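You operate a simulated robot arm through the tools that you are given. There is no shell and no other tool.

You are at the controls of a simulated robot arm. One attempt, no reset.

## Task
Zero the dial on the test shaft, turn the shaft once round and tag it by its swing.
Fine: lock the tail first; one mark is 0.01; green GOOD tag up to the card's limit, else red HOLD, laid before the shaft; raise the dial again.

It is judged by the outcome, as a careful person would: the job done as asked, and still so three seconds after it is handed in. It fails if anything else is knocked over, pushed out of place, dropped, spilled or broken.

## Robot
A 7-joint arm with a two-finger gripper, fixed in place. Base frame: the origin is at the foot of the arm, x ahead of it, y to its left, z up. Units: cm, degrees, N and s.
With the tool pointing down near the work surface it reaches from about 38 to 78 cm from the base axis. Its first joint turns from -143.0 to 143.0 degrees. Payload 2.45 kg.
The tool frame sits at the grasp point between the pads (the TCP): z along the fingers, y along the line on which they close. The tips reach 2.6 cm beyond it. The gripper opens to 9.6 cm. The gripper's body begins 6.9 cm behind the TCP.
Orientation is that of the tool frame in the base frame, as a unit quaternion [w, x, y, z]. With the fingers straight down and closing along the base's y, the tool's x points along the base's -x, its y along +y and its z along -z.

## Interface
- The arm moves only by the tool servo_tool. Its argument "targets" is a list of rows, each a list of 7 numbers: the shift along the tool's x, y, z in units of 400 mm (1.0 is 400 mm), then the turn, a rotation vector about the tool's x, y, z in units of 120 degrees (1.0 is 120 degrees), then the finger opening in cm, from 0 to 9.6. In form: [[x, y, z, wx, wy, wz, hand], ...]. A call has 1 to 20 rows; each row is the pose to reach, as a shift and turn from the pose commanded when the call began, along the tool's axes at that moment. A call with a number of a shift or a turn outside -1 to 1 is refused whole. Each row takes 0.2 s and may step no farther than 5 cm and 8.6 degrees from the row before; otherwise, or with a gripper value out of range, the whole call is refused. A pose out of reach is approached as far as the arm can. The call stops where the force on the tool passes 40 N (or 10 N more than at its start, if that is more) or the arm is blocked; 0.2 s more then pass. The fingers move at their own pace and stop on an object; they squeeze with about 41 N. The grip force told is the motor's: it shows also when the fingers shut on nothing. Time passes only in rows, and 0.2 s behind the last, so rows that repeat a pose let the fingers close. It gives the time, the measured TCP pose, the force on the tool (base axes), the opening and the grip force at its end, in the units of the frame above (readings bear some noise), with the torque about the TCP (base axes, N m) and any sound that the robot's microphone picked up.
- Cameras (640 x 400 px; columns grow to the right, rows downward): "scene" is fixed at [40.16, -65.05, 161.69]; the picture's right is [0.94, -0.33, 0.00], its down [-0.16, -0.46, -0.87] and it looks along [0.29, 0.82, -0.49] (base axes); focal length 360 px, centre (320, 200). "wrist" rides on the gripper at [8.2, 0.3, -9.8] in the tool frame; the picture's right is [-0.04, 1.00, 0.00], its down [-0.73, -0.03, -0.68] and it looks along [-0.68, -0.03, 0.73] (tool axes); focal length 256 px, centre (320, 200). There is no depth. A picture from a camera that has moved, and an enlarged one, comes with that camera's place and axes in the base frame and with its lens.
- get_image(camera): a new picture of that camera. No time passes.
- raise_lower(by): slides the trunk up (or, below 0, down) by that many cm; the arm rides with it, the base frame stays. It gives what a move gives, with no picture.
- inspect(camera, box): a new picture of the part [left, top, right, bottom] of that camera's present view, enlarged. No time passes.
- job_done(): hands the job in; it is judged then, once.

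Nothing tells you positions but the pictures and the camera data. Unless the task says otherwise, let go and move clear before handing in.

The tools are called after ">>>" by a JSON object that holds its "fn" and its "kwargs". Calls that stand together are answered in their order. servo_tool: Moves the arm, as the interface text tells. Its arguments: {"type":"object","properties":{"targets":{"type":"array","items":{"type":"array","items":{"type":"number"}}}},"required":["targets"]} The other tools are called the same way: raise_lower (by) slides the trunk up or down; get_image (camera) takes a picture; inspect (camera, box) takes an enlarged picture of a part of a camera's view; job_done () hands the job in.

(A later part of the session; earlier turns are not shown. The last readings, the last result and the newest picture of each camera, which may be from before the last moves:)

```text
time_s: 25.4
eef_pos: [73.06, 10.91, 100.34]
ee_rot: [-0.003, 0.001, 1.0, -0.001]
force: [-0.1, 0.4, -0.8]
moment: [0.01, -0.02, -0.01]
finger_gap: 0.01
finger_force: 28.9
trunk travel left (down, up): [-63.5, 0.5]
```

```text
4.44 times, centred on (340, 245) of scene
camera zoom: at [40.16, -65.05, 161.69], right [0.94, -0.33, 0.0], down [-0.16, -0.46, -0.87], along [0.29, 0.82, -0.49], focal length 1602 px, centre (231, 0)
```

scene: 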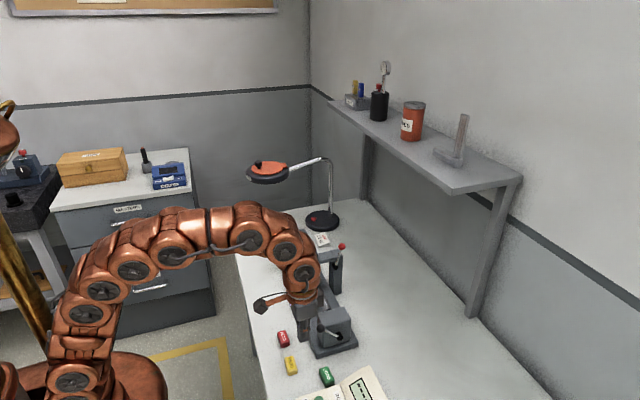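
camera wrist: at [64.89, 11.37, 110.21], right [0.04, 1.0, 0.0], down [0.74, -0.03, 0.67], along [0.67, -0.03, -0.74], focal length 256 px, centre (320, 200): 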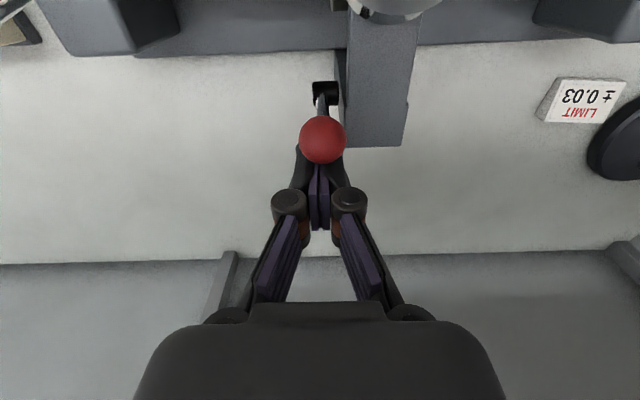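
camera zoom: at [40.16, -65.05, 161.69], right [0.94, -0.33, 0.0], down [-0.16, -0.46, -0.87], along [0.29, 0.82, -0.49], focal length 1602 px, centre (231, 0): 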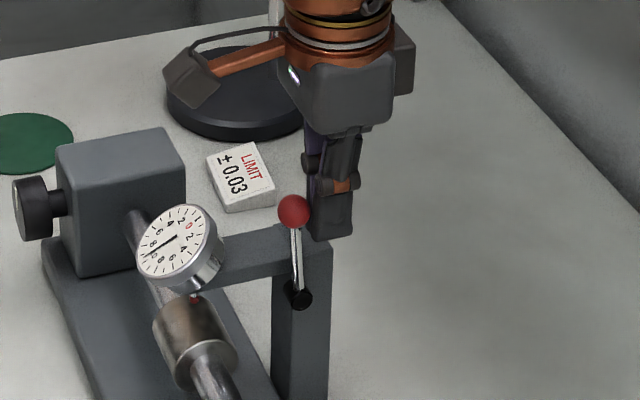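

The lever now swings toward the robot with almost no force; the dial hasn't visibly dropped yet. I'll keep pulling and watch.

>>> {"fn": "servo_tool", "kwargs": {"targets": [[0.01, 0, 0.0, 0, 0, 0, 0], [0.02, 0, 0.0, 0, 0, 0, 0], [0.03, 0, 0.002, 0, 0, 0, 0], [0.04, 0, 0.004, 0, 0, 0, 0], [0.05, 0, 0.006, 0, 0, 0, 0], [0.06, 0, 0.008, 0, 0, 0, 0], [0.07, 0, 0.01, 0, 0, 0, 0]]}}

>>> {"fn": "get_image", "kwargs": {"camera": "wrist"}}

>>> {"fn": "inspect", "kwargs": {"camera": "scene", "box": [280, 200, 400, 290]}}

```text
time_s: 27.0
eef_pos: [70.21, 10.95, 100.0]
ee_rot: [-0.003, 0.001, 1.0, 0.0]
force: [0.2, -0.2, -0.6]
moment: [0.02, 0.0, 0.03]
finger_gap: 0.0
finger_force: 27.8
trunk travel left (down, up): [-63.5, 0.5]
```

```text
taken
camera wrist: at [62.18, 11.39, 109.83], right [0.04, 1.0, 0.0], down [0.74, -0.03, 0.68], along [0.67, -0.03, -0.74], focal length 256 px, centre (320, 200)
```

wrist: 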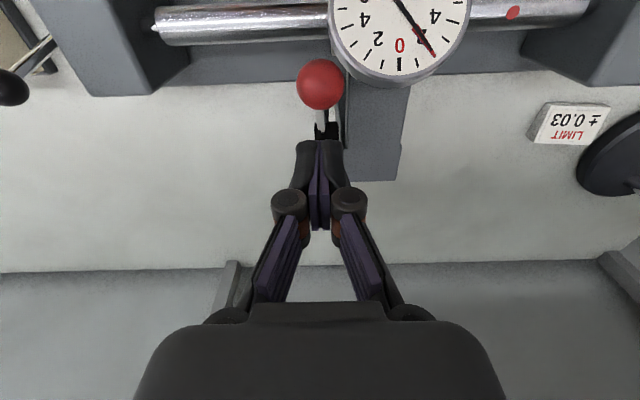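

```text
4.44 times, centred on (340, 245) of scene
camera zoom: at [40.16, -65.05, 161.69], right [0.94, -0.33, 0.0], down [-0.16, -0.46, -0.87], along [0.29, 0.82, -0.49], focal length 1602 px, centre (231, 0)
```

zoom: 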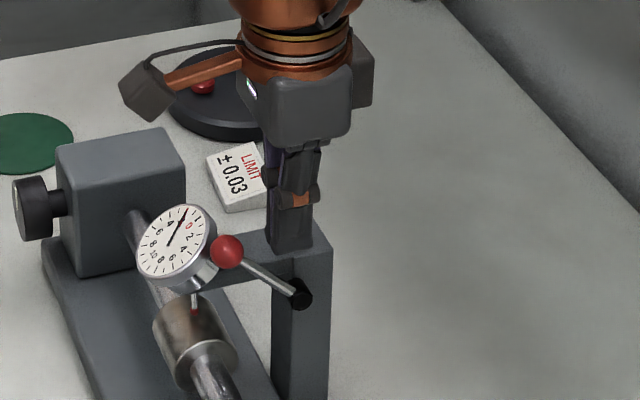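

The lever snapped over to about -45° and the dial came down onto the collar: the needle now points 1–2 marks off the red 0. I'll rise clear and move back for a head-on view of the dial.

>>> {"fn": "servo_tool", "kwargs": {"targets": [[0, 0, -0.1, 0, 0, 0, 0], [0.05, 0.02, -0.18, 0, 0, 0, 4], [0.14, 0.04, -0.22, 0, 0, 0, 9.6], [0.25, 0.06, -0.22, 0, 0, 0, 9.6], [0.36, 0.08, -0.22, 0, 0, 0, 9.6], [0.46, 0.09, -0.22, 0, 0, 0, 9.6]]}}

>>> {"fn": "get_image", "kwargs": {"camera": "wrist"}}

>>> {"fn": "inspect", "kwargs": {"camera": "wrist", "box": [260, 150, 380, 250]}}

>>> {"fn": "inspect", "kwargs": {"camera": "scene", "box": [295, 235, 355, 280]}}

```text
time_s: 28.4
eef_pos: [51.92, 14.53, 108.92]
ee_rot: [-0.003, 0.001, 1.0, -0.001]
force: [-0.4, 0.0, -0.6]
moment: [-0.02, 0.03, -0.02]
finger_gap: 9.59
finger_force: 0.0
trunk travel left (down, up): [-63.5, 0.5]
```

```text
taken
camera wrist: at [43.88, 14.93, 118.76], right [0.04, 1.0, 0.0], down [0.74, -0.03, 0.68], along [0.68, -0.03, -0.74], focal length 256 px, centre (320, 200)
```

wrist: 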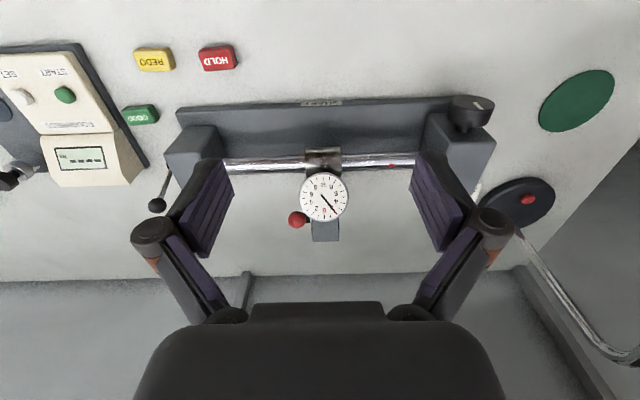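

```text
4.00 times, centred on (320, 200) of wrist
camera zoom: at [43.88, 14.93, 118.76], right [0.04, 1.0, 0.0], down [0.74, -0.03, 0.68], along [0.68, -0.03, -0.74], focal length 1024 px, centre (320, 200)
```

zoom: 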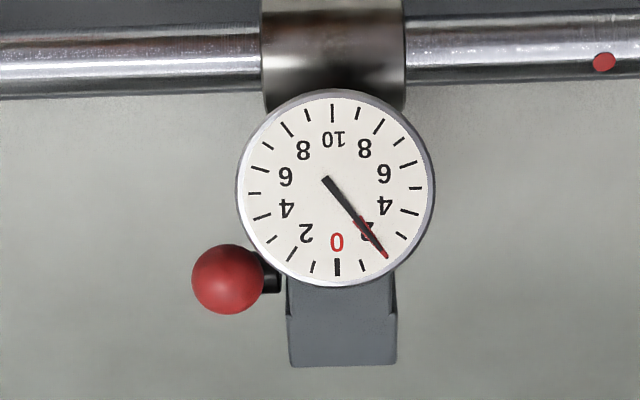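

```text
8.89 times, centred on (325, 258) of scene
camera zoom: at [40.16, -65.05, 161.69], right [0.94, -0.33, 0.0], down [-0.16, -0.46, -0.87], along [0.29, 0.82, -0.49], focal length 3204 px, centre (276, -311)
```

zoom: 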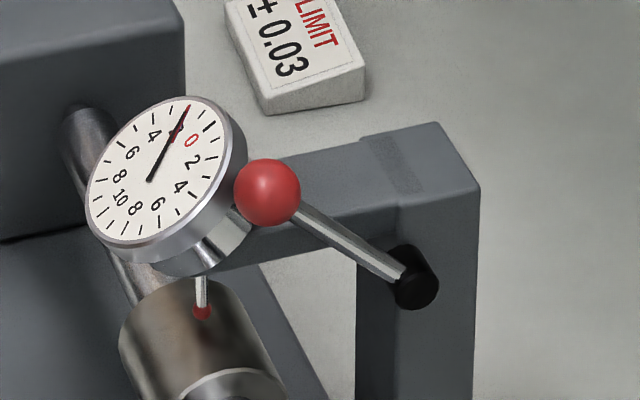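

The needle sits exactly on the mark "2" on the +y side, so the bezel's 0 must turn about 36° that way. I'll pitch the hand 35° to face the dial square on, standing off along its axis.

>>> {"fn": "servo_tool", "kwargs": {"targets": [[-0.028, 0, 0.02, 0, -0.0486, 0, 9.6], [-0.056, 0, 0.04, 0, -0.0972, 0, 9.6], [-0.085, 0, 0.06, 0, -0.1458, 0, 9.6], [-0.113, 0, 0.08, 0, -0.1944, 0, 9.6], [-0.141, 0, 0.1, 0, -0.243, 0, 9], [-0.17, 0, 0.1225, 0, -0.2917, 0, 8.5]]}}

>>> {"fn": "get_image", "kwargs": {"camera": "wrist"}}

>>> {"fn": "get_image", "kwargs": {"camera": "scene"}}

```text
time_s: 29.8
eef_pos: [58.54, 14.69, 103.94]
ee_rot: [0.299, 0.0, 0.954, 0.001]
force: [0.3, 0.0, 0.7]
moment: [-0.04, -0.01, 0.02]
finger_gap: 8.49
finger_force: 0.0
trunk travel left (down, up): [-63.5, 0.5]
```

```text
taken
camera wrist: at [46.27, 15.05, 107.39], right [0.03, 1.0, 0.02], down [0.22, -0.03, 0.98], along [0.98, -0.03, -0.22], focal length 256 px, centre (320, 200)
```

wrist: 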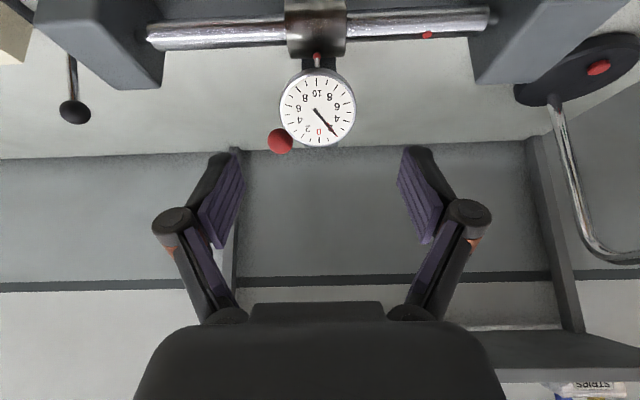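

```text
taken
```

scene: 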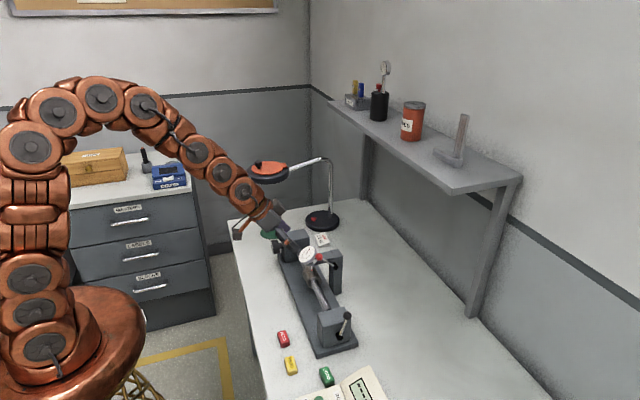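

Dial centre now triangulates to (64.15, 14.45, 96.2). I'll zoom in to check its tilt from the outline.

>>> {"fn": "inspect", "kwargs": {"camera": "wrist", "box": [260, 60, 380, 160]}}

>>> {"fn": "inspect", "kwargs": {"camera": "scene", "box": [260, 210, 360, 290]}}

```text
4.00 times, centred on (320, 110) of wrist
camera zoom: at [46.27, 15.05, 107.39], right [0.03, 1.0, 0.02], down [0.22, -0.03, 0.98], along [0.98, -0.03, -0.22], focal length 1024 px, centre (320, 560)
```

zoom: 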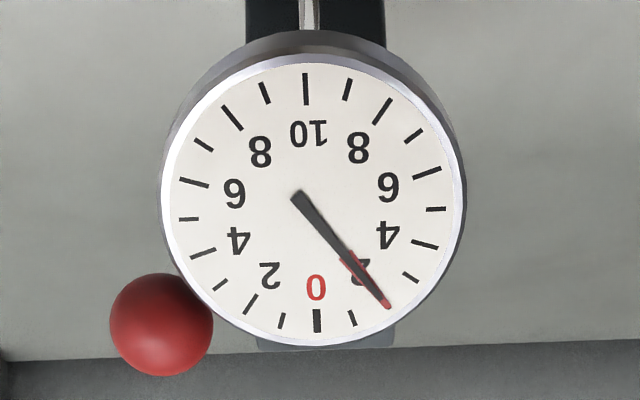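

```text
5.00 times, centred on (310, 250) of scene
camera zoom: at [40.16, -65.05, 161.69], right [0.94, -0.33, 0.0], down [-0.16, -0.46, -0.87], along [0.29, 0.82, -0.49], focal length 1802 px, centre (370, -50)
```

zoom: 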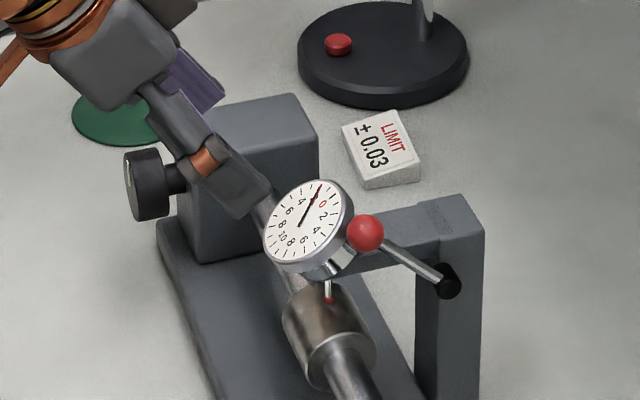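

The tilt is about 32–35°, which matches the hand's pitch. I'll now roll the hand +50° so the fingers avoid the red ball, leaving room to turn the bezel back 36°.

>>> {"fn": "servo_tool", "kwargs": {"targets": [[0, 0, 0, 0, 0, 0.07, 8], [0, 0, 0, 0, 0, 0.14, 8], [0, 0, 0, 0, 0, 0.21, 8], [0, 0, 0, 0, 0, 0.28, 8], [0, 0, 0, 0, 0, 0.35, 8], [0, 0, 0, 0, 0, 0.4167, 7.6]]}}

>>> {"fn": "get_image", "kwargs": {"camera": "wrist"}}

>>> {"fn": "inspect", "kwargs": {"camera": "scene", "box": [260, 210, 360, 290]}}

```text
time_s: 31.2
eef_pos: [58.66, 14.55, 104.07]
ee_rot: [0.269, 0.405, 0.865, 0.126]
force: [-0.7, 0.4, 0.6]
moment: [0.0, 0.0, 0.01]
finger_gap: 7.6
finger_force: 0.0
trunk travel left (down, up): [-63.5, 0.5]
```

```text
taken
camera wrist: at [49.0, 21.13, 109.2], right [0.65, 0.61, 0.45], down [-0.02, -0.58, 0.81], along [0.76, -0.54, -0.37], focal length 256 px, centre (320, 200)
```

wrist: 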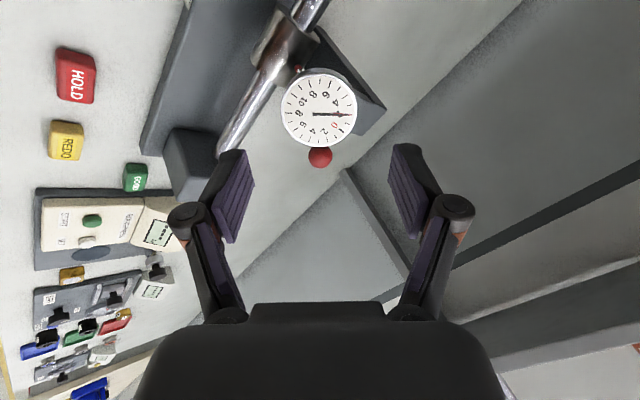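

```text
5.00 times, centred on (310, 250) of scene
camera zoom: at [40.16, -65.05, 161.69], right [0.94, -0.33, 0.0], down [-0.16, -0.46, -0.87], along [0.29, 0.82, -0.49], focal length 1802 px, centre (370, -50)
```

zoom: 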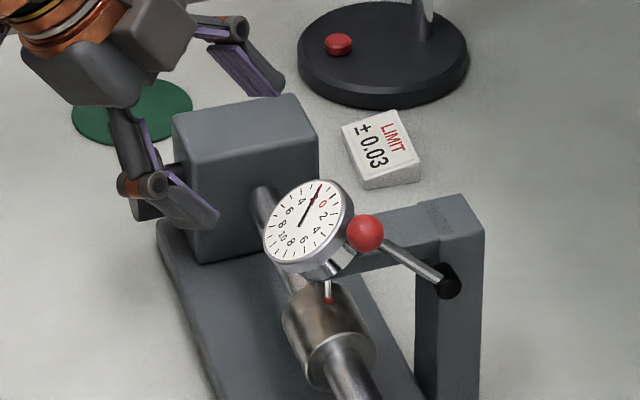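

The fingers flank the dial with the red ball between them, out of their paths. I'll advance along the dial's axis most of the way and check alignment.

>>> {"fn": "servo_tool", "kwargs": {"targets": [[-0.002, -0.0015, 0.05, 0, 0, 0, 7.6], [-0.002, -0.0015, 0.1, 0, 0, 0, 7.6], [-0.002, -0.0015, 0.14, 0, 0, 0, 7.6]]}}

>>> {"fn": "get_image", "kwargs": {"camera": "wrist"}}

>>> {"fn": "inspect", "kwargs": {"camera": "scene", "box": [260, 210, 360, 290]}}

```text
time_s: 32.0
eef_pos: [61.99, 14.47, 99.46]
ee_rot: [0.27, 0.405, 0.864, 0.126]
force: [-0.6, -0.6, -0.2]
moment: [0.01, 0.02, 0.0]
finger_gap: 7.6
finger_force: 0.1
trunk travel left (down, up): [-63.5, 0.5]
```

```text
taken
camera wrist: at [52.23, 21.02, 104.63], right [0.65, 0.61, 0.45], down [-0.02, -0.58, 0.81], along [0.76, -0.54, -0.37], focal length 256 px, centre (320, 200)
```

wrist: 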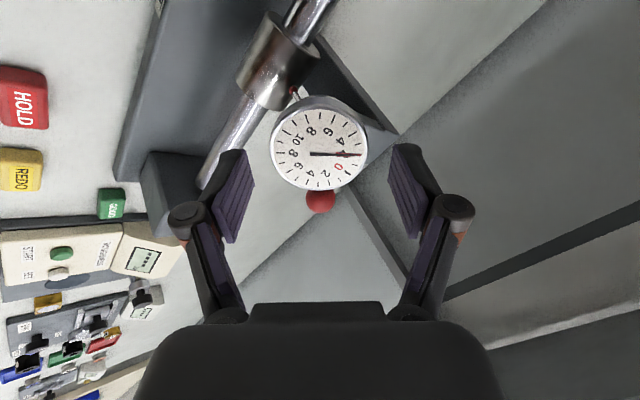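

```text
5.00 times, centred on (310, 250) of scene
camera zoom: at [40.16, -65.05, 161.69], right [0.94, -0.33, 0.0], down [-0.16, -0.46, -0.87], along [0.29, 0.82, -0.49], focal length 1802 px, centre (370, -50)
```

zoom: 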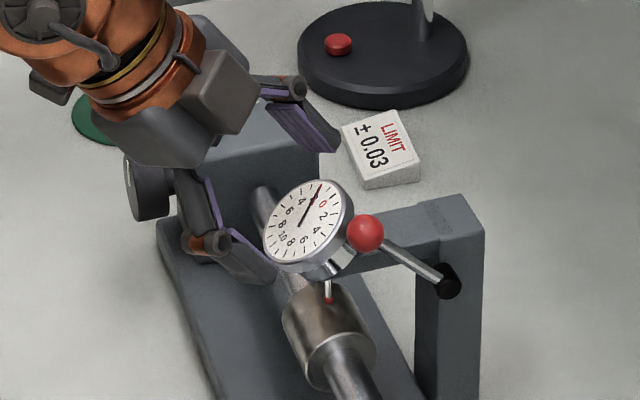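

The dial is centred midway between the fingertips. I'll advance the last 2.2 cm so the tips sit just past the face around the bezel, then look before closing.

>>> {"fn": "servo_tool", "kwargs": {"targets": [[0, 0, 0.02, 0, 0, 0, 7.6], [0, 0, 0.04, 0, 0, 0, 7.6], [0, 0, 0.055, 0, 0, 0, 7.6]]}}

>>> {"fn": "get_image", "kwargs": {"camera": "wrist"}}

>>> {"fn": "inspect", "kwargs": {"camera": "scene", "box": [290, 220, 350, 270]}}

```text
time_s: 32.8
eef_pos: [63.22, 14.52, 97.67]
ee_rot: [0.271, 0.404, 0.865, 0.126]
force: [0.2, -0.1, -0.4]
moment: [0.03, 0.01, 0.0]
finger_gap: 7.62
finger_force: 0.1
trunk travel left (down, up): [-63.5, 0.5]
```

```text
taken
camera wrist: at [53.42, 21.0, 102.83], right [0.65, 0.61, 0.45], down [-0.02, -0.58, 0.81], along [0.76, -0.54, -0.37], focal length 256 px, centre (320, 200)
```

wrist: 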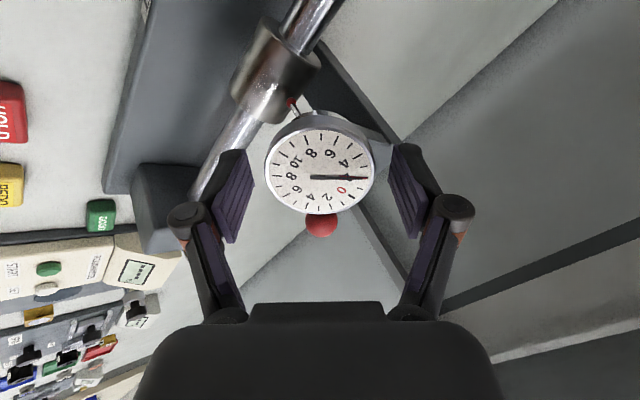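

```text
8.00 times, centred on (320, 245) of scene
camera zoom: at [40.16, -65.05, 161.69], right [0.94, -0.33, 0.0], down [-0.16, -0.46, -0.87], along [0.29, 0.82, -0.49], focal length 2884 px, centre (320, -160)
```

zoom: 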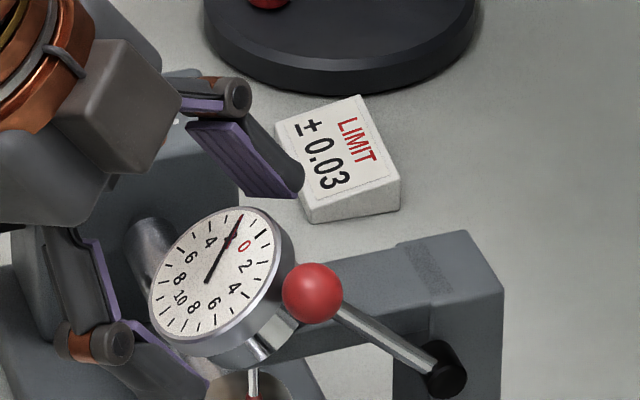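

The tips reach about 0.6 cm past the face, centred on the bezel. I'll edge in 0.2 cm and close on it.

>>> {"fn": "servo_tool", "kwargs": {"targets": [[0, 0, 0.005, 0, 0, 0, 7.0], [0, 0, 0.005, 0, 0, 0, 6.3], [0, 0, 0.005, 0, 0, 0, 5.6], [0, 0, 0.005, 0, 0, 0, 5.4], [0, 0, 0.005, 0, 0, 0, 5.4]]}}

>>> {"fn": "get_image", "kwargs": {"camera": "wrist"}}

>>> {"fn": "inspect", "kwargs": {"camera": "scene", "box": [290, 220, 350, 270]}}

```text
time_s: 34.0
eef_pos: [63.18, 14.4, 97.48]
ee_rot: [0.271, 0.403, 0.865, 0.127]
force: [0.4, -0.7, 1.7]
moment: [0.01, -0.08, 0.01]
finger_gap: 5.64
finger_force: 44.7
trunk travel left (down, up): [-63.5, 0.5]
```

```text
taken
camera wrist: at [53.52, 21.02, 102.63], right [0.65, 0.61, 0.45], down [-0.02, -0.58, 0.81], along [0.76, -0.54, -0.37], focal length 256 px, centre (320, 200)
```

wrist: 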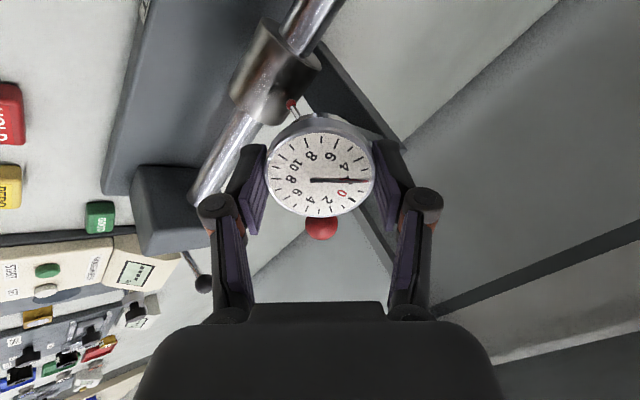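

```text
8.00 times, centred on (320, 245) of scene
camera zoom: at [40.16, -65.05, 161.69], right [0.94, -0.33, 0.0], down [-0.16, -0.46, -0.87], along [0.29, 0.82, -0.49], focal length 2884 px, centre (320, -160)
```

zoom: 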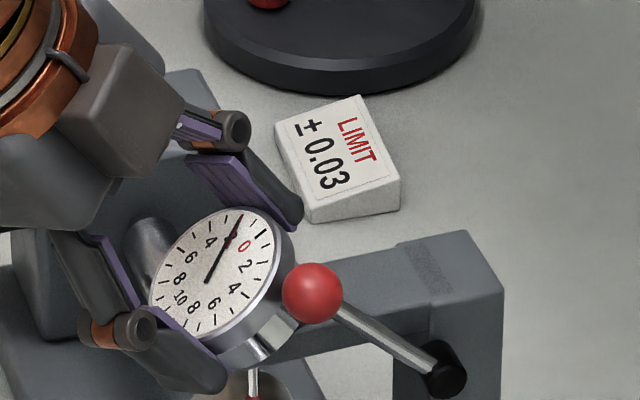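

The bezel is held (gap 5.64 cm) with hardly any side force. I'll turn it half the way, 18° so the 0 moves toward the needle, and check.

>>> {"fn": "servo_tool", "kwargs": {"targets": [[0, 0, 0, 0, 0, -0.04, 5.4], [0, 0, 0, 0, 0, -0.08, 5.4], [0, 0, 0, 0, 0, -0.12, 5.4], [0, 0, 0, 0, 0, -0.15, 5.4]]}}

>>> {"fn": "get_image", "kwargs": {"camera": "wrist"}}

>>> {"fn": "inspect", "kwargs": {"camera": "scene", "box": [290, 220, 350, 270]}}

```text
time_s: 35.0
eef_pos: [63.15, 14.55, 97.45]
ee_rot: [0.287, 0.263, 0.917, 0.082]
force: [1.5, 3.5, 0.2]
moment: [0.04, -0.32, 0.04]
finger_gap: 5.63
finger_force: 44.6
trunk travel left (down, up): [-63.5, 0.5]
```

```text
taken
camera wrist: at [52.08, 19.15, 101.63], right [0.46, 0.83, 0.32], down [0.11, -0.41, 0.9], along [0.88, -0.38, -0.28], focal length 256 px, centre (320, 200)
```

wrist: 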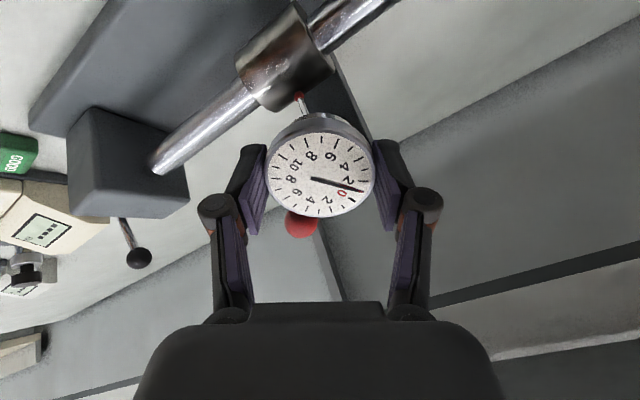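

```text
8.00 times, centred on (320, 245) of scene
camera zoom: at [40.16, -65.05, 161.69], right [0.94, -0.33, 0.0], down [-0.16, -0.46, -0.87], along [0.29, 0.82, -0.49], focal length 2884 px, centre (320, -160)
```

zoom: 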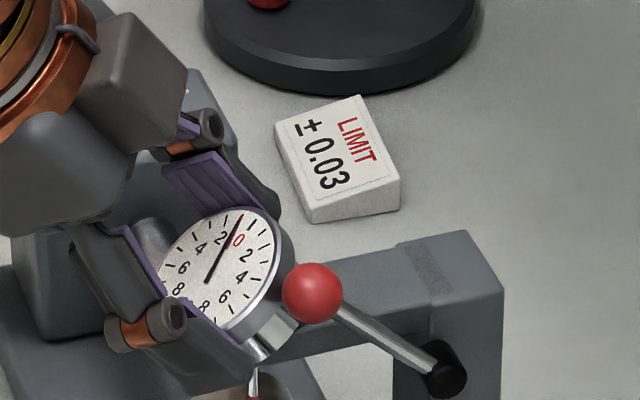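

The bezel and scale turned with the hand; the needle is now one mark from 0. I'll zoom in to measure the remainder precisely.

>>> {"fn": "inspect", "kwargs": {"camera": "wrist", "box": [260, 100, 380, 230]}}

```text
3.08 times, centred on (320, 165) of wrist
camera zoom: at [52.08, 19.15, 101.63], right [0.46, 0.83, 0.32], down [0.11, -0.41, 0.9], along [0.88, -0.38, -0.28], focal length 788 px, centre (320, 308)
```

zoom: 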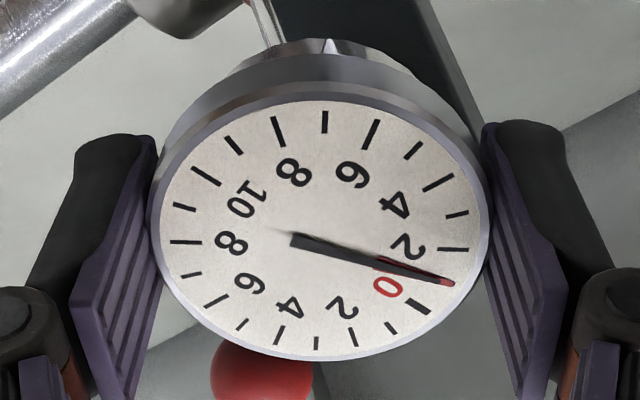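

The needle is exactly on the first mark, so 18° remains. I'll turn that now.

>>> {"fn": "servo_tool", "kwargs": {"targets": [[0, 0, 0, 0, 0, -0.04, 5.4], [0, 0, 0, 0, 0, -0.08, 5.4], [0, 0, 0, 0, 0, -0.12, 5.4], [0, 0, 0, 0, 0, -0.15, 5.4], [0, 0, 0, 0, 0, -0.15, 5.4]]}}

>>> {"fn": "inspect", "kwargs": {"camera": "wrist", "box": [260, 100, 380, 230]}}

>>> {"fn": "inspect", "kwargs": {"camera": "scene", "box": [290, 220, 350, 270]}}

```text
time_s: 36.2
eef_pos: [63.2, 14.53, 97.43]
ee_rot: [0.296, 0.117, 0.947, 0.036]
force: [-5.6, -0.8, 5.9]
moment: [-0.17, 0.38, -0.14]
finger_gap: 5.63
finger_force: 45.3
trunk travel left (down, up): [-63.5, 0.5]
```

```text
3.08 times, centred on (320, 165) of wrist
camera zoom: at [51.18, 16.84, 101.01], right [0.23, 0.96, 0.16], down [0.19, -0.21, 0.96], along [0.95, -0.19, -0.23], focal length 788 px, centre (320, 308)
```

zoom: 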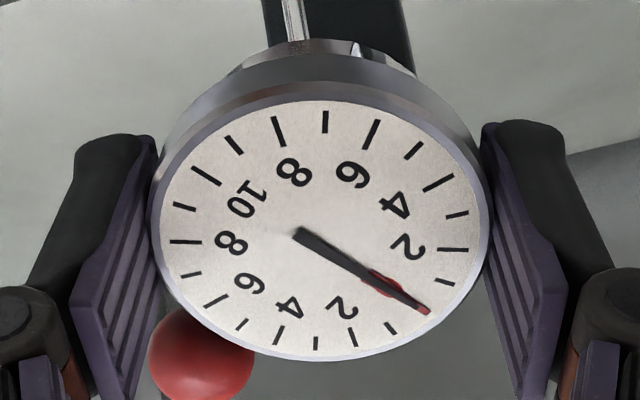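

```text
8.00 times, centred on (320, 245) of scene
camera zoom: at [40.16, -65.05, 161.69], right [0.94, -0.33, 0.0], down [-0.16, -0.46, -0.87], along [0.29, 0.82, -0.49], focal length 2884 px, centre (320, -160)
```

zoom: 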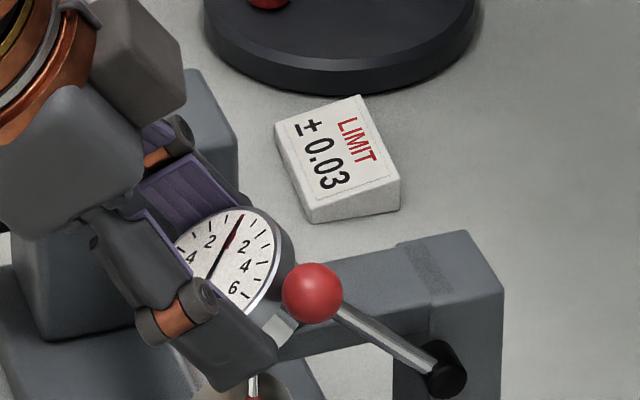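

The needle now covers the 0 mark. I'll open, back out straight along the dial axis, and verify.

>>> {"fn": "servo_tool", "kwargs": {"targets": [[0, 0, 0, 0, 0, 0, 6.6], [0, 0, 0, 0, 0, 0, 7.4], [0, 0, -0.03, 0, 0, 0, 7.4], [0, 0, -0.1, 0, 0, 0, 7.6], [0, 0, -0.2, 0, 0, 0, 8]]}}

>>> {"fn": "get_image", "kwargs": {"camera": "wrist"}}

>>> {"fn": "inspect", "kwargs": {"camera": "wrist", "box": [280, 70, 370, 150]}}

>>> {"fn": "inspect", "kwargs": {"camera": "scene", "box": [290, 235, 350, 285]}}

```text
time_s: 37.4
eef_pos: [58.88, 14.41, 103.85]
ee_rot: [0.296, 0.117, 0.947, 0.036]
force: [0.4, -0.6, -0.3]
moment: [0.0, -0.01, -0.01]
finger_gap: 7.99
finger_force: 0.0
trunk travel left (down, up): [-63.5, 0.5]
```

```text
taken
camera wrist: at [46.87, 16.81, 107.51], right [0.23, 0.96, 0.16], down [0.19, -0.21, 0.96], along [0.95, -0.19, -0.23], focal length 256 px, centre (320, 200)
```

wrist: 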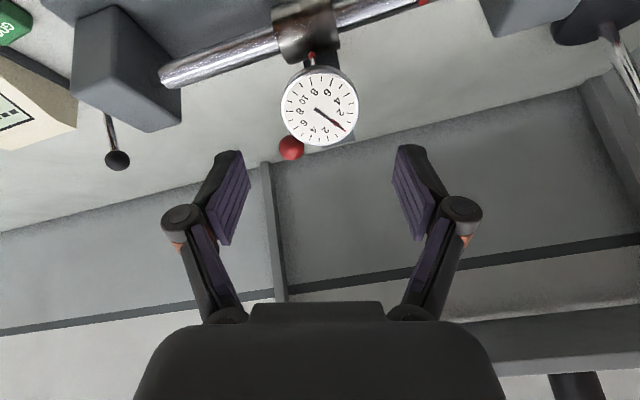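

```text
5.00 times, centred on (325, 110) of wrist
camera zoom: at [46.87, 16.81, 107.51], right [0.23, 0.96, 0.16], down [0.19, -0.21, 0.96], along [0.95, -0.19, -0.23], focal length 1280 px, centre (295, 650)
```

zoom: 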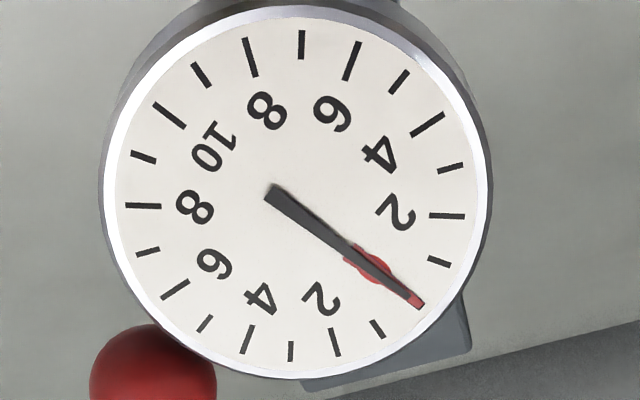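

```text
8.00 times, centred on (320, 260) of scene
camera zoom: at [40.16, -65.05, 161.69], right [0.94, -0.33, 0.0], down [-0.16, -0.46, -0.87], along [0.29, 0.82, -0.49], focal length 2884 px, centre (320, -280)
```

zoom: 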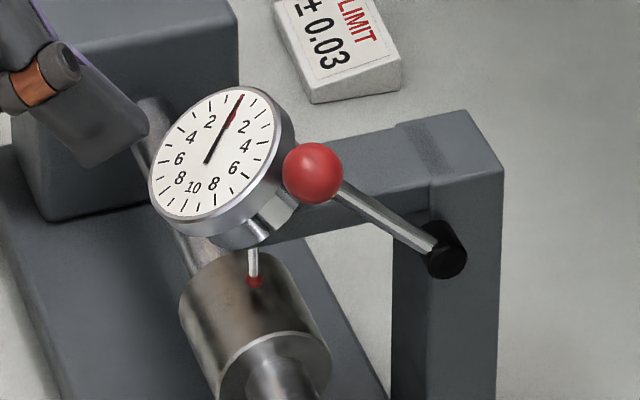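

The needle is exactly on 0. Next is the headstock knob; I'll move the hand back and across toward it (to about (45, 33, 104)) for a close look.

>>> {"fn": "servo_tool", "kwargs": {"targets": [[0.07, 0.06, -0.05, 0, 0, 0, 8], [0.14, 0.13, -0.09, 0, 0, 0, 8], [0.21, 0.2, -0.13, 0, 0, 0, 8], [0.28, 0.27, -0.16, 0, 0, 0, 8], [0.34, 0.33, -0.19, 0, 0, 0, 8], [0.3875, 0.3825, -0.201, 0, 0, 0, 8]]}}

>>> {"fn": "get_image", "kwargs": {"camera": "wrist"}}

>>> {"fn": "get_image", "kwargs": {"camera": "scene"}}

```text
time_s: 38.8
eef_pos: [44.76, 32.93, 104.07]
ee_rot: [0.295, 0.118, 0.947, 0.035]
force: [-0.2, 0.8, 0.6]
moment: [0.03, -0.01, 0.01]
finger_gap: 8.01
finger_force: 0.0
trunk travel left (down, up): [-63.5, 0.5]
```

```text
taken
camera wrist: at [32.82, 35.33, 107.67], right [0.23, 0.96, 0.16], down [0.19, -0.21, 0.96], along [0.95, -0.19, -0.23], focal length 256 px, centre (320, 200)
```

wrist: 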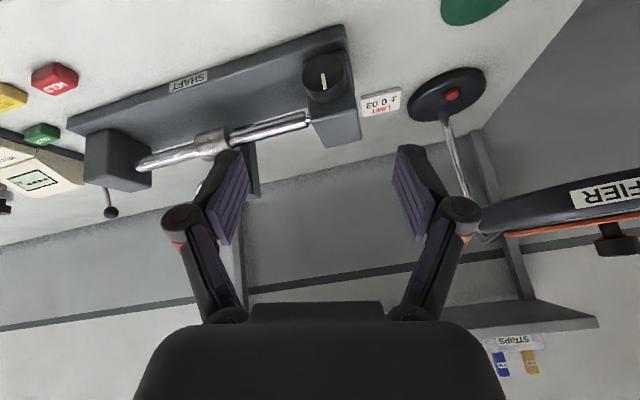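

```text
taken
```

scene: 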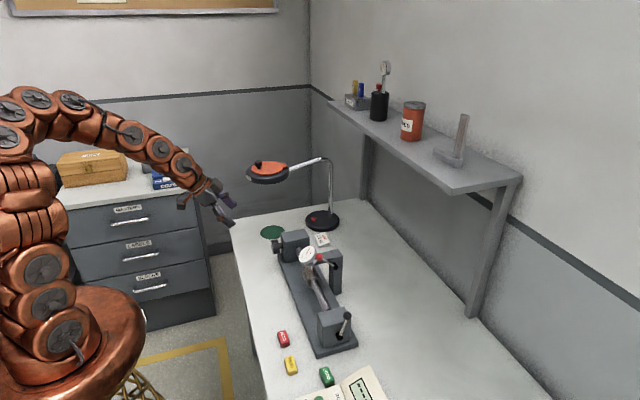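

The knob faces the robot on the headstock. I'll zoom in for its centre, size and mark.

>>> {"fn": "inspect", "kwargs": {"camera": "wrist", "box": [270, 30, 390, 130]}}

>>> {"fn": "inspect", "kwargs": {"camera": "scene", "box": [260, 215, 360, 290]}}

```text
4.00 times, centred on (330, 80) of wrist
camera zoom: at [32.82, 35.33, 107.67], right [0.23, 0.96, 0.16], down [0.19, -0.21, 0.96], along [0.95, -0.19, -0.23], focal length 1024 px, centre (280, 680)
```

zoom: 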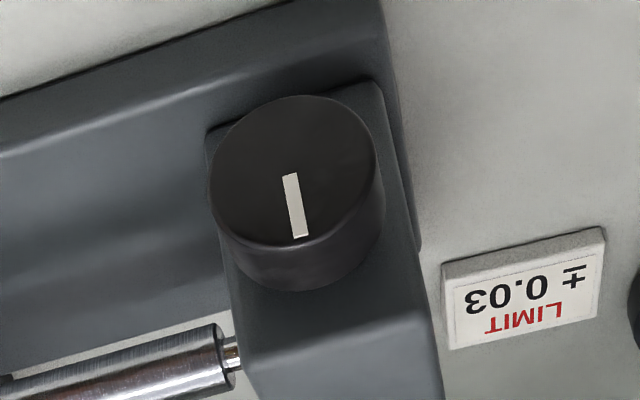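

```text
5.33 times, centred on (310, 252) of scene
camera zoom: at [40.16, -65.05, 161.69], right [0.94, -0.33, 0.0], down [-0.16, -0.46, -0.87], along [0.29, 0.82, -0.49], focal length 1923 px, centre (373, -80)
```

zoom: 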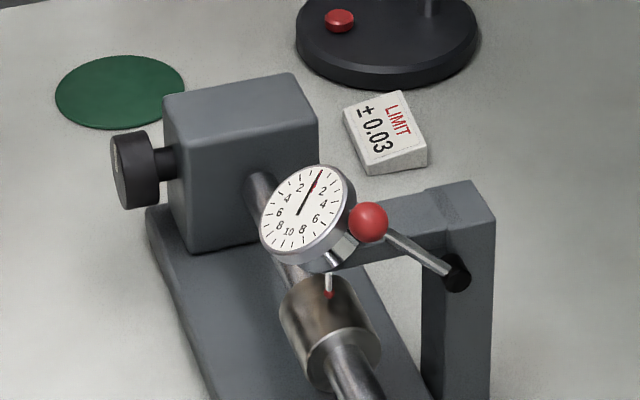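

The knob's face centre is about (57.9, 33.2, 87.1), with a diameter near 5 cm, its axis along x and the white mark at the top. I'll pitch the hand level to point along +x, still at a safe height.

>>> {"fn": "servo_tool", "kwargs": {"targets": [[0, 0, 0, -0.0139, -0.0556, 0, 8], [0, 0, 0, -0.0278, -0.1112, 0, 8], [0, 0, 0, -0.0418, -0.1667, 0, 8], [0, 0, 0, -0.0557, -0.2223, 0, 8], [0, 0, 0, -0.0696, -0.2779, 0, 8], [0, 0, 0, -0.0836, -0.3335, 0, 8], [0, 0, 0, -0.0975, -0.389, 0, 8], [0, 0, 0, -0.1114, -0.4446, 0, 8]]}}

>>> {"fn": "get_image", "kwargs": {"camera": "scene"}}

>>> {"fn": "get_image", "kwargs": {"camera": "wrist"}}

```text
time_s: 39.7
eef_pos: [43.01, 30.36, 98.58]
ee_rot: [0.327, 0.254, 0.907, 0.075]
force: [-0.7, -0.4, 1.1]
moment: [0.03, 0.03, 0.0]
finger_gap: 7.99
finger_force: 0.0
trunk travel left (down, up): [-63.5, 0.5]
stopped in row 4: the arm was blocked; the commanded pose is now the measured one
```

```text
taken
```

scene: 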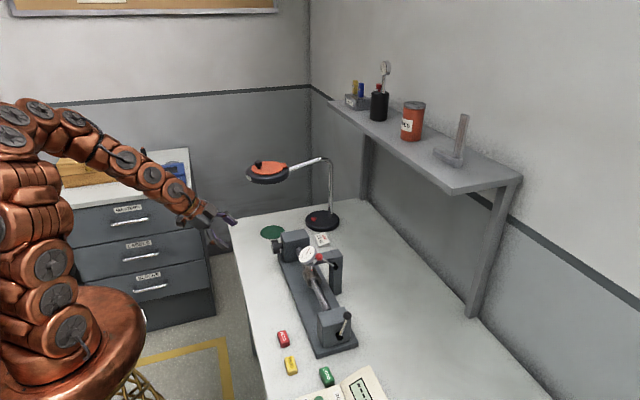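

```text
taken
camera wrist: at [31.58, 35.15, 101.77], right [0.44, 0.84, 0.32], down [0.04, -0.38, 0.92], along [0.9, -0.39, -0.2], focal length 256 px, centre (320, 200)
```

wrist: 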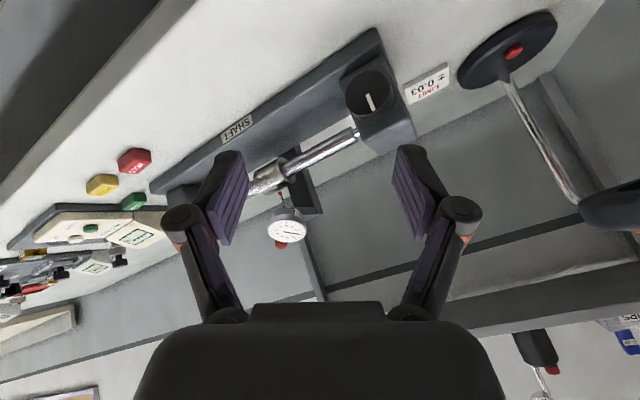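

The arm was blocked folding up so close to the body, so nothing was reached there. I'll move forward to about (54, 33, 104) first, then pitch level with more room.

>>> {"fn": "servo_tool", "kwargs": {"targets": [[-0.074, 0.07, 0.022, 0, 0, 0, 8], [-0.148, 0.14, 0.045, 0, 0, 0, 8], [-0.222, 0.211, 0.067, 0, 0, 0, 8], [-0.222, 0.211, 0.067, -0.0271, -0.0457, 0.0016, 8], [-0.222, 0.211, 0.067, -0.0542, -0.0913, 0.0032, 8], [-0.222, 0.211, 0.067, -0.0813, -0.137, 0.0048, 8], [-0.222, 0.211, 0.067, -0.1083, -0.1827, 0.0064, 8]]}}

>>> {"fn": "get_image", "kwargs": {"camera": "scene"}}

```text
time_s: 41.3
eef_pos: [54.15, 32.72, 104.19]
ee_rot: [0.49, 0.24, 0.83, 0.113]
force: [-0.7, -0.6, -1.0]
moment: [-0.02, 0.03, -0.04]
finger_gap: 8.0
finger_force: 0.1
out of reach, approached as far as the arm can: row 7
trunk travel left (down, up): [-63.5, 0.5]
```

```text
taken
```

scene: 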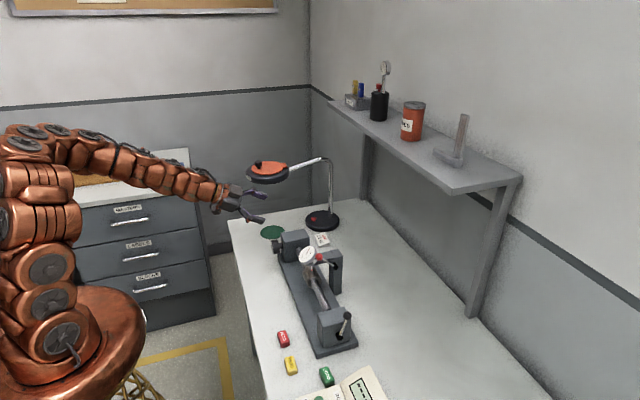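

The wrist runs out of bend with the shoulder this high; a lower trunk will let the forearm slope up so the hand can be level. I'll alternately lift the hand and lower the trunk.

>>> {"fn": "servo_tool", "kwargs": {"targets": [[-0.071, 0.04, -0.046, 0, 0, 0, 8], [-0.143, 0.08, -0.093, 0, 0, 0, 8], [-0.214, 0.12, -0.139, 0, 0, 0, 8], [-0.285, 0.159, -0.185, 0, 0, 0, 8]]}}

>>> {"fn": "raise_lower", "kwargs": {"by": -20}}

>>> {"fn": "get_image", "kwargs": {"camera": "scene"}}

```text
time_s: 42.3
eef_pos: [54.02, 32.35, 119.29]
ee_rot: [0.49, 0.242, 0.83, 0.11]
force: [0.6, -0.3, -0.1]
moment: [-0.01, 0.0, -0.04]
finger_gap: 8.0
finger_force: 0.1
trunk travel left (down, up): [-63.5, 0.5]
```

```text
time_s: 44.4
eef_pos: [54.06, 32.37, 99.35]
ee_rot: [0.491, 0.242, 0.829, 0.112]
force: [-0.3, -0.1, -0.3]
moment: [0.0, -0.01, 0.01]
finger_gap: 8.0
finger_force: 0.0
trunk travel left (down, up): [-43.5, 20.5]
```

```text
taken
```

scene: 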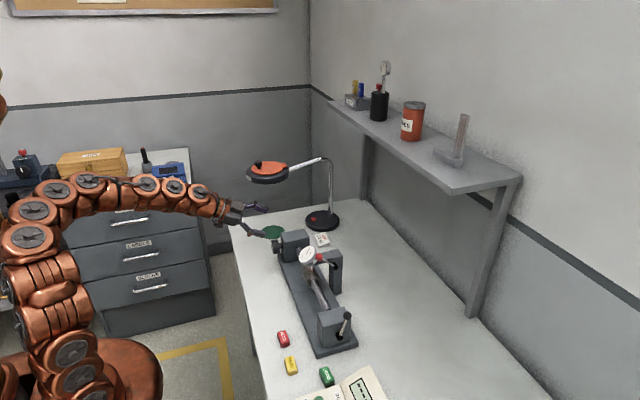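

The forearm is now near level. I'll lift and lower once more, then pitch the rest of the way to level.

>>> {"fn": "servo_tool", "kwargs": {"targets": [[-0.071, 0.04, -0.046, 0, 0, 0, 8], [-0.143, 0.08, -0.093, 0, 0, 0, 8], [-0.214, 0.12, -0.139, 0, 0, 0, 8], [-0.285, 0.159, -0.185, 0, 0, 0, 8], [-0.285, 0.159, -0.185, -0.0287, -0.0483, 0.0027, 8], [-0.285, 0.159, -0.185, -0.0573, -0.0967, 0.0054, 8], [-0.285, 0.159, -0.185, -0.086, -0.145, 0.008, 8], [-0.285, 0.159, -0.185, -0.1146, -0.1933, 0.0107, 8]]}}

>>> {"fn": "get_image", "kwargs": {"camera": "scene"}}

```text
time_s: 46.4
eef_pos: [58.53, 25.18, 112.25]
ee_rot: [0.621, 0.314, 0.701, 0.16]
force: [-0.6, 0.8, -0.2]
moment: [0.02, 0.02, 0.03]
finger_gap: 7.98
finger_force: 0.0
trunk travel left (down, up): [-43.5, 20.5]
stopped in row 8: the arm was blocked; the commanded pose is now the measured one
```

```text
taken
```

scene: 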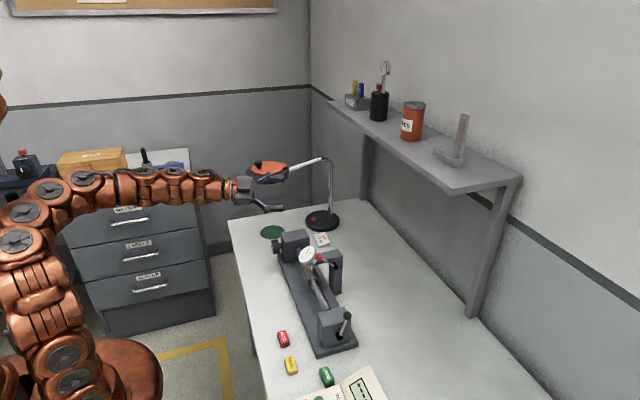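

The wrist hit its straight-arm singularity and the hand drifted to (58.5, 25, 112), touching nothing. I'll draw back and up, then lower the trunk further so the forearm slopes upward.

>>> {"fn": "servo_tool", "kwargs": {"targets": [[-0.0125, 0.044, -0.076, 0, 0, 0, 8], [-0.025, 0.088, -0.152, 0, 0, 0, 8], [-0.0375, 0.132, -0.228, 0, 0, 0, 8], [-0.05, 0.1755, -0.3035, 0, 0, 0, 8]]}}

>>> {"fn": "raise_lower", "kwargs": {"by": -20}}

>>> {"fn": "get_image", "kwargs": {"camera": "scene"}}

>>> {"fn": "get_image", "kwargs": {"camera": "wrist"}}

```text
time_s: 47.2
eef_pos: [57.28, 20.64, 115.2]
ee_rot: [0.611, 0.382, 0.685, 0.108]
force: [-1.3, 0.8, 0.5]
moment: [0.04, 0.02, 0.0]
finger_gap: 7.99
finger_force: 0.0
trunk travel left (down, up): [-43.5, 20.5]
stopped in row 3: the arm was blocked; the commanded pose is now the measured one
```

```text
time_s: 49.3
eef_pos: [57.36, 20.61, 95.55]
ee_rot: [0.612, 0.383, 0.683, 0.108]
force: [-0.7, 0.2, -0.2]
moment: [0.0, 0.02, -0.05]
finger_gap: 8.02
finger_force: 0.1
trunk travel left (down, up): [-23.5, 40.5]
```

```text
taken
```

scene: 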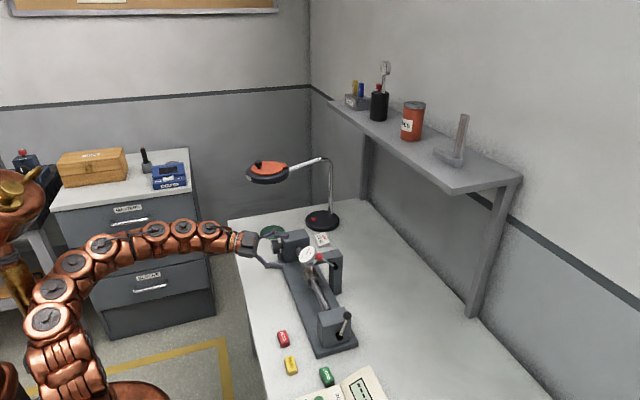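

```text
taken
camera wrist: at [48.7, 29.41, 91.7], right [0.39, 0.66, 0.65], down [-0.67, -0.28, 0.69], along [0.64, -0.7, 0.33], focal length 256 px, centre (320, 200)
```

wrist: 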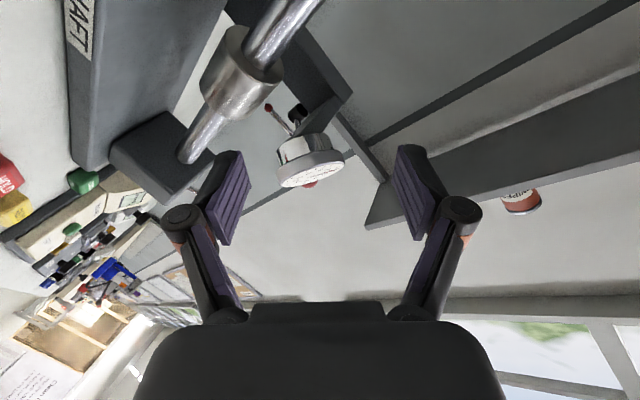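

The hand ended nearer the dial than I meant, at (57, 20.6, 95.5), though it has touched nothing. I'll withdraw straight back along the tool axis before anything else.

>>> {"fn": "servo_tool", "kwargs": {"targets": [[0, 0, -0.05, 0, 0, 0, 8], [0, 0, -0.1, 0, 0, 0, 8], [0, 0, -0.15, 0, 0, 0, 8]]}}

>>> {"fn": "get_image", "kwargs": {"camera": "scene"}}

```text
time_s: 50.3
eef_pos: [55.48, 20.44, 89.72]
ee_rot: [0.547, 0.425, 0.717, 0.079]
force: [-0.2, 0.3, 0.9]
moment: [0.0, 0.04, -0.01]
finger_gap: 7.99
finger_force: 0.1
trunk travel left (down, up): [-23.5, 40.5]
stopped in row 3: the arm was blocked; the commanded pose is now the measured one
```

```text
taken
```

scene: 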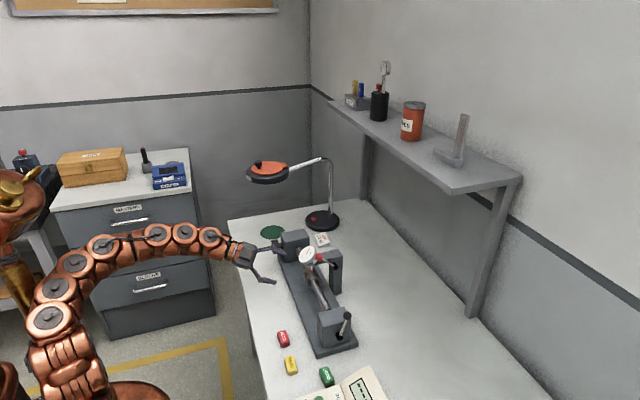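

The hand sagged instead of retreating, so pointing level is fighting the arm's joint limits. Instead I'll turn the knob with the hand pointing down and tilting sideways in several short strokes. First I'll lift straight up with the trunk, well clear.

>>> {"fn": "raise_lower", "kwargs": {"by": 30}}

>>> {"fn": "get_image", "kwargs": {"camera": "scene"}}

>>> {"fn": "inspect", "kwargs": {"camera": "scene", "box": [260, 215, 360, 290]}}

```text
time_s: 53.3
eef_pos: [55.51, 20.28, 120.07]
ee_rot: [0.55, 0.425, 0.715, 0.079]
force: [0.1, -0.4, 0.0]
moment: [-0.03, -0.03, 0.0]
finger_gap: 8.0
finger_force: 0.0
trunk travel left (down, up): [-53.5, 10.5]
```

```text
taken
```

scene: 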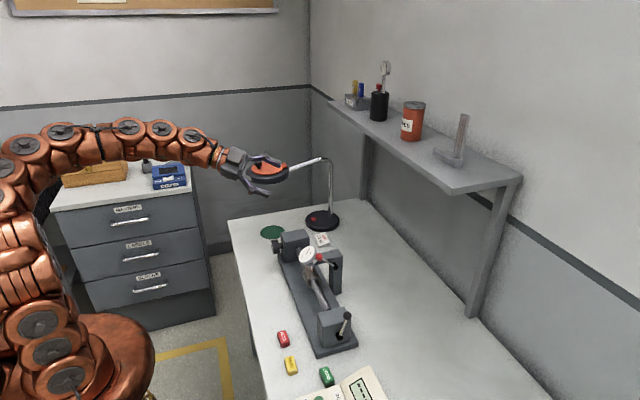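

```text
5.33 times, centred on (310, 252) of scene
camera zoom: at [40.16, -65.05, 161.69], right [0.94, -0.33, 0.0], down [-0.16, -0.46, -0.87], along [0.29, 0.82, -0.49], focal length 1923 px, centre (373, -80)
```

zoom: 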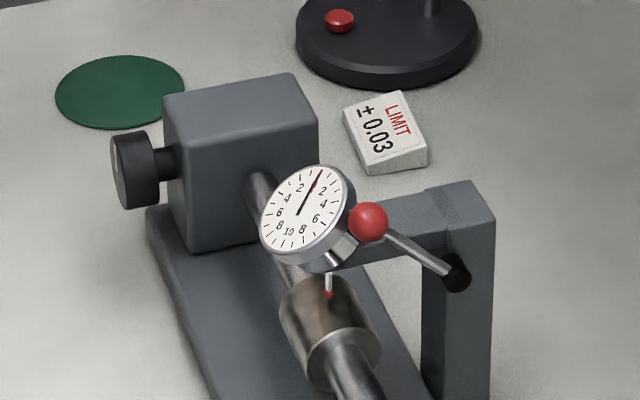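

The rig and the zeroed dial are undisturbed. I'll turn the hand back to pointing straight down, shifting it slightly back and down as it turns.

>>> {"fn": "servo_tool", "kwargs": {"targets": [[0.0147, -0.0113, -0.001, 0.007, 0.0485, -0.0375, 8], [0.0294, -0.0225, -0.002, 0.0139, 0.097, -0.0749, 8], [0.0441, -0.0338, -0.003, 0.0209, 0.1454, -0.1124, 8], [0.0588, -0.045, -0.004, 0.0278, 0.1939, -0.1498, 8], [0.0735, -0.0563, -0.005, 0.0348, 0.2424, -0.1873, 8], [0.0883, -0.0675, -0.0065, 0.0418, 0.2909, -0.2247, 8], [0.103, -0.0788, -0.0075, 0.0487, 0.3393, -0.2622, 8], [0.1177, -0.09, -0.0087, 0.0557, 0.3878, -0.2996, 8], [0.1324, -0.1013, -0.0098, 0.0626, 0.4363, -0.3371, 8], [0.1471, -0.1125, -0.011, 0.0696, 0.4848, -0.3745, 8], [0.1618, -0.1238, -0.012, 0.0765, 0.5332, -0.412, 8], [0.1765, -0.135, -0.013, 0.0835, 0.5817, -0.4494, 8]]}}

>>> {"fn": "get_image", "kwargs": {"camera": "scene"}}

```text
time_s: 55.9
eef_pos: [51.73, 22.44, 112.08]
ee_rot: [-0.001, -0.004, 1.0, 0.002]
force: [-0.5, -0.5, -0.4]
moment: [-0.02, -0.05, 0.01]
finger_gap: 7.97
finger_force: 0.2
trunk travel left (down, up): [-53.5, 10.5]
```

```text
taken
```

scene: 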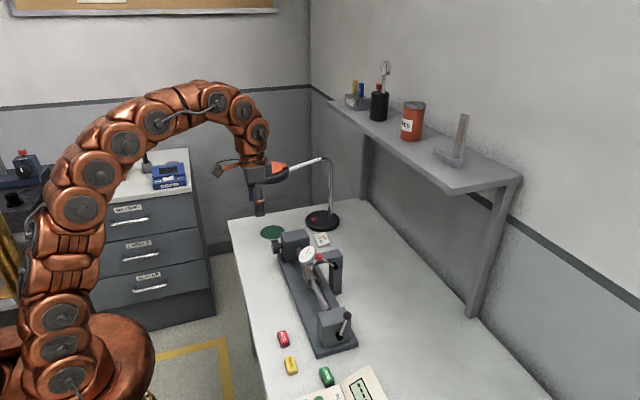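

The hand points straight down again at (51.7, 22.4, 112). I'll move over in front of the knob for a better fix on its position.

>>> {"fn": "servo_tool", "kwargs": {"targets": [[0, 0.09, 0.042, 0, 0, 0, 8], [0, 0.18, 0.083, 0, 0, 0, 8], [-0.0075, 0.27, 0.125, 0, 0, 0, 8]]}}

>>> {"fn": "get_image", "kwargs": {"camera": "wrist"}}

>>> {"fn": "inspect", "kwargs": {"camera": "wrist", "box": [260, 90, 380, 210]}}

```text
time_s: 56.7
eef_pos: [52.2, 33.38, 107.25]
ee_rot: [0.0, -0.004, 1.0, 0.002]
force: [0.5, -0.3, 0.1]
moment: [0.02, -0.04, 0.02]
finger_gap: 7.99
finger_force: 0.1
trunk travel left (down, up): [-53.5, 10.5]
```

```text
taken
camera wrist: at [43.99, 33.68, 117.03], right [0.03, 1.0, 0.0], down [0.73, -0.03, 0.68], along [0.68, -0.02, -0.73], focal length 256 px, centre (320, 200)
```

wrist: 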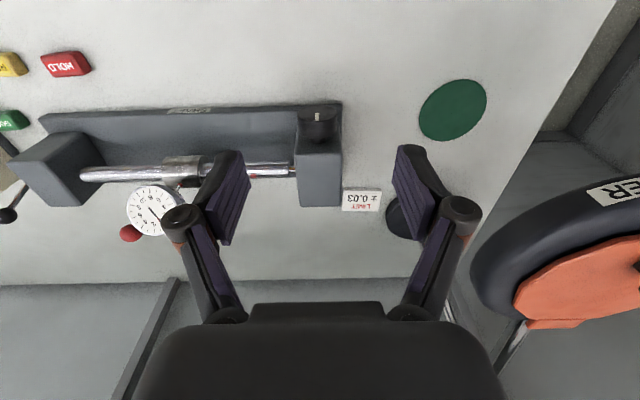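

```text
3.33 times, centred on (320, 150) of wrist
camera zoom: at [43.99, 33.68, 117.03], right [0.03, 1.0, 0.0], down [0.73, -0.03, 0.68], along [0.68, -0.02, -0.73], focal length 853 px, centre (320, 367)
```

zoom: 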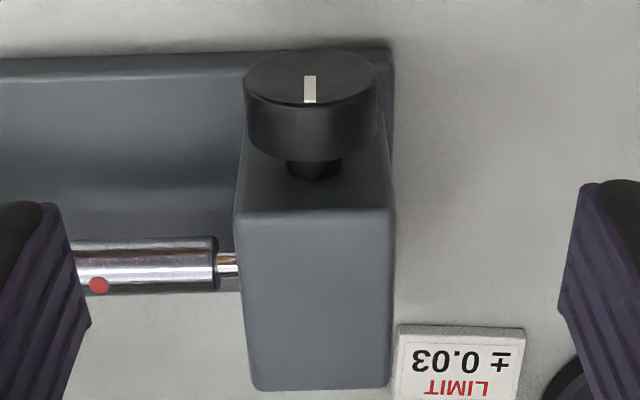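

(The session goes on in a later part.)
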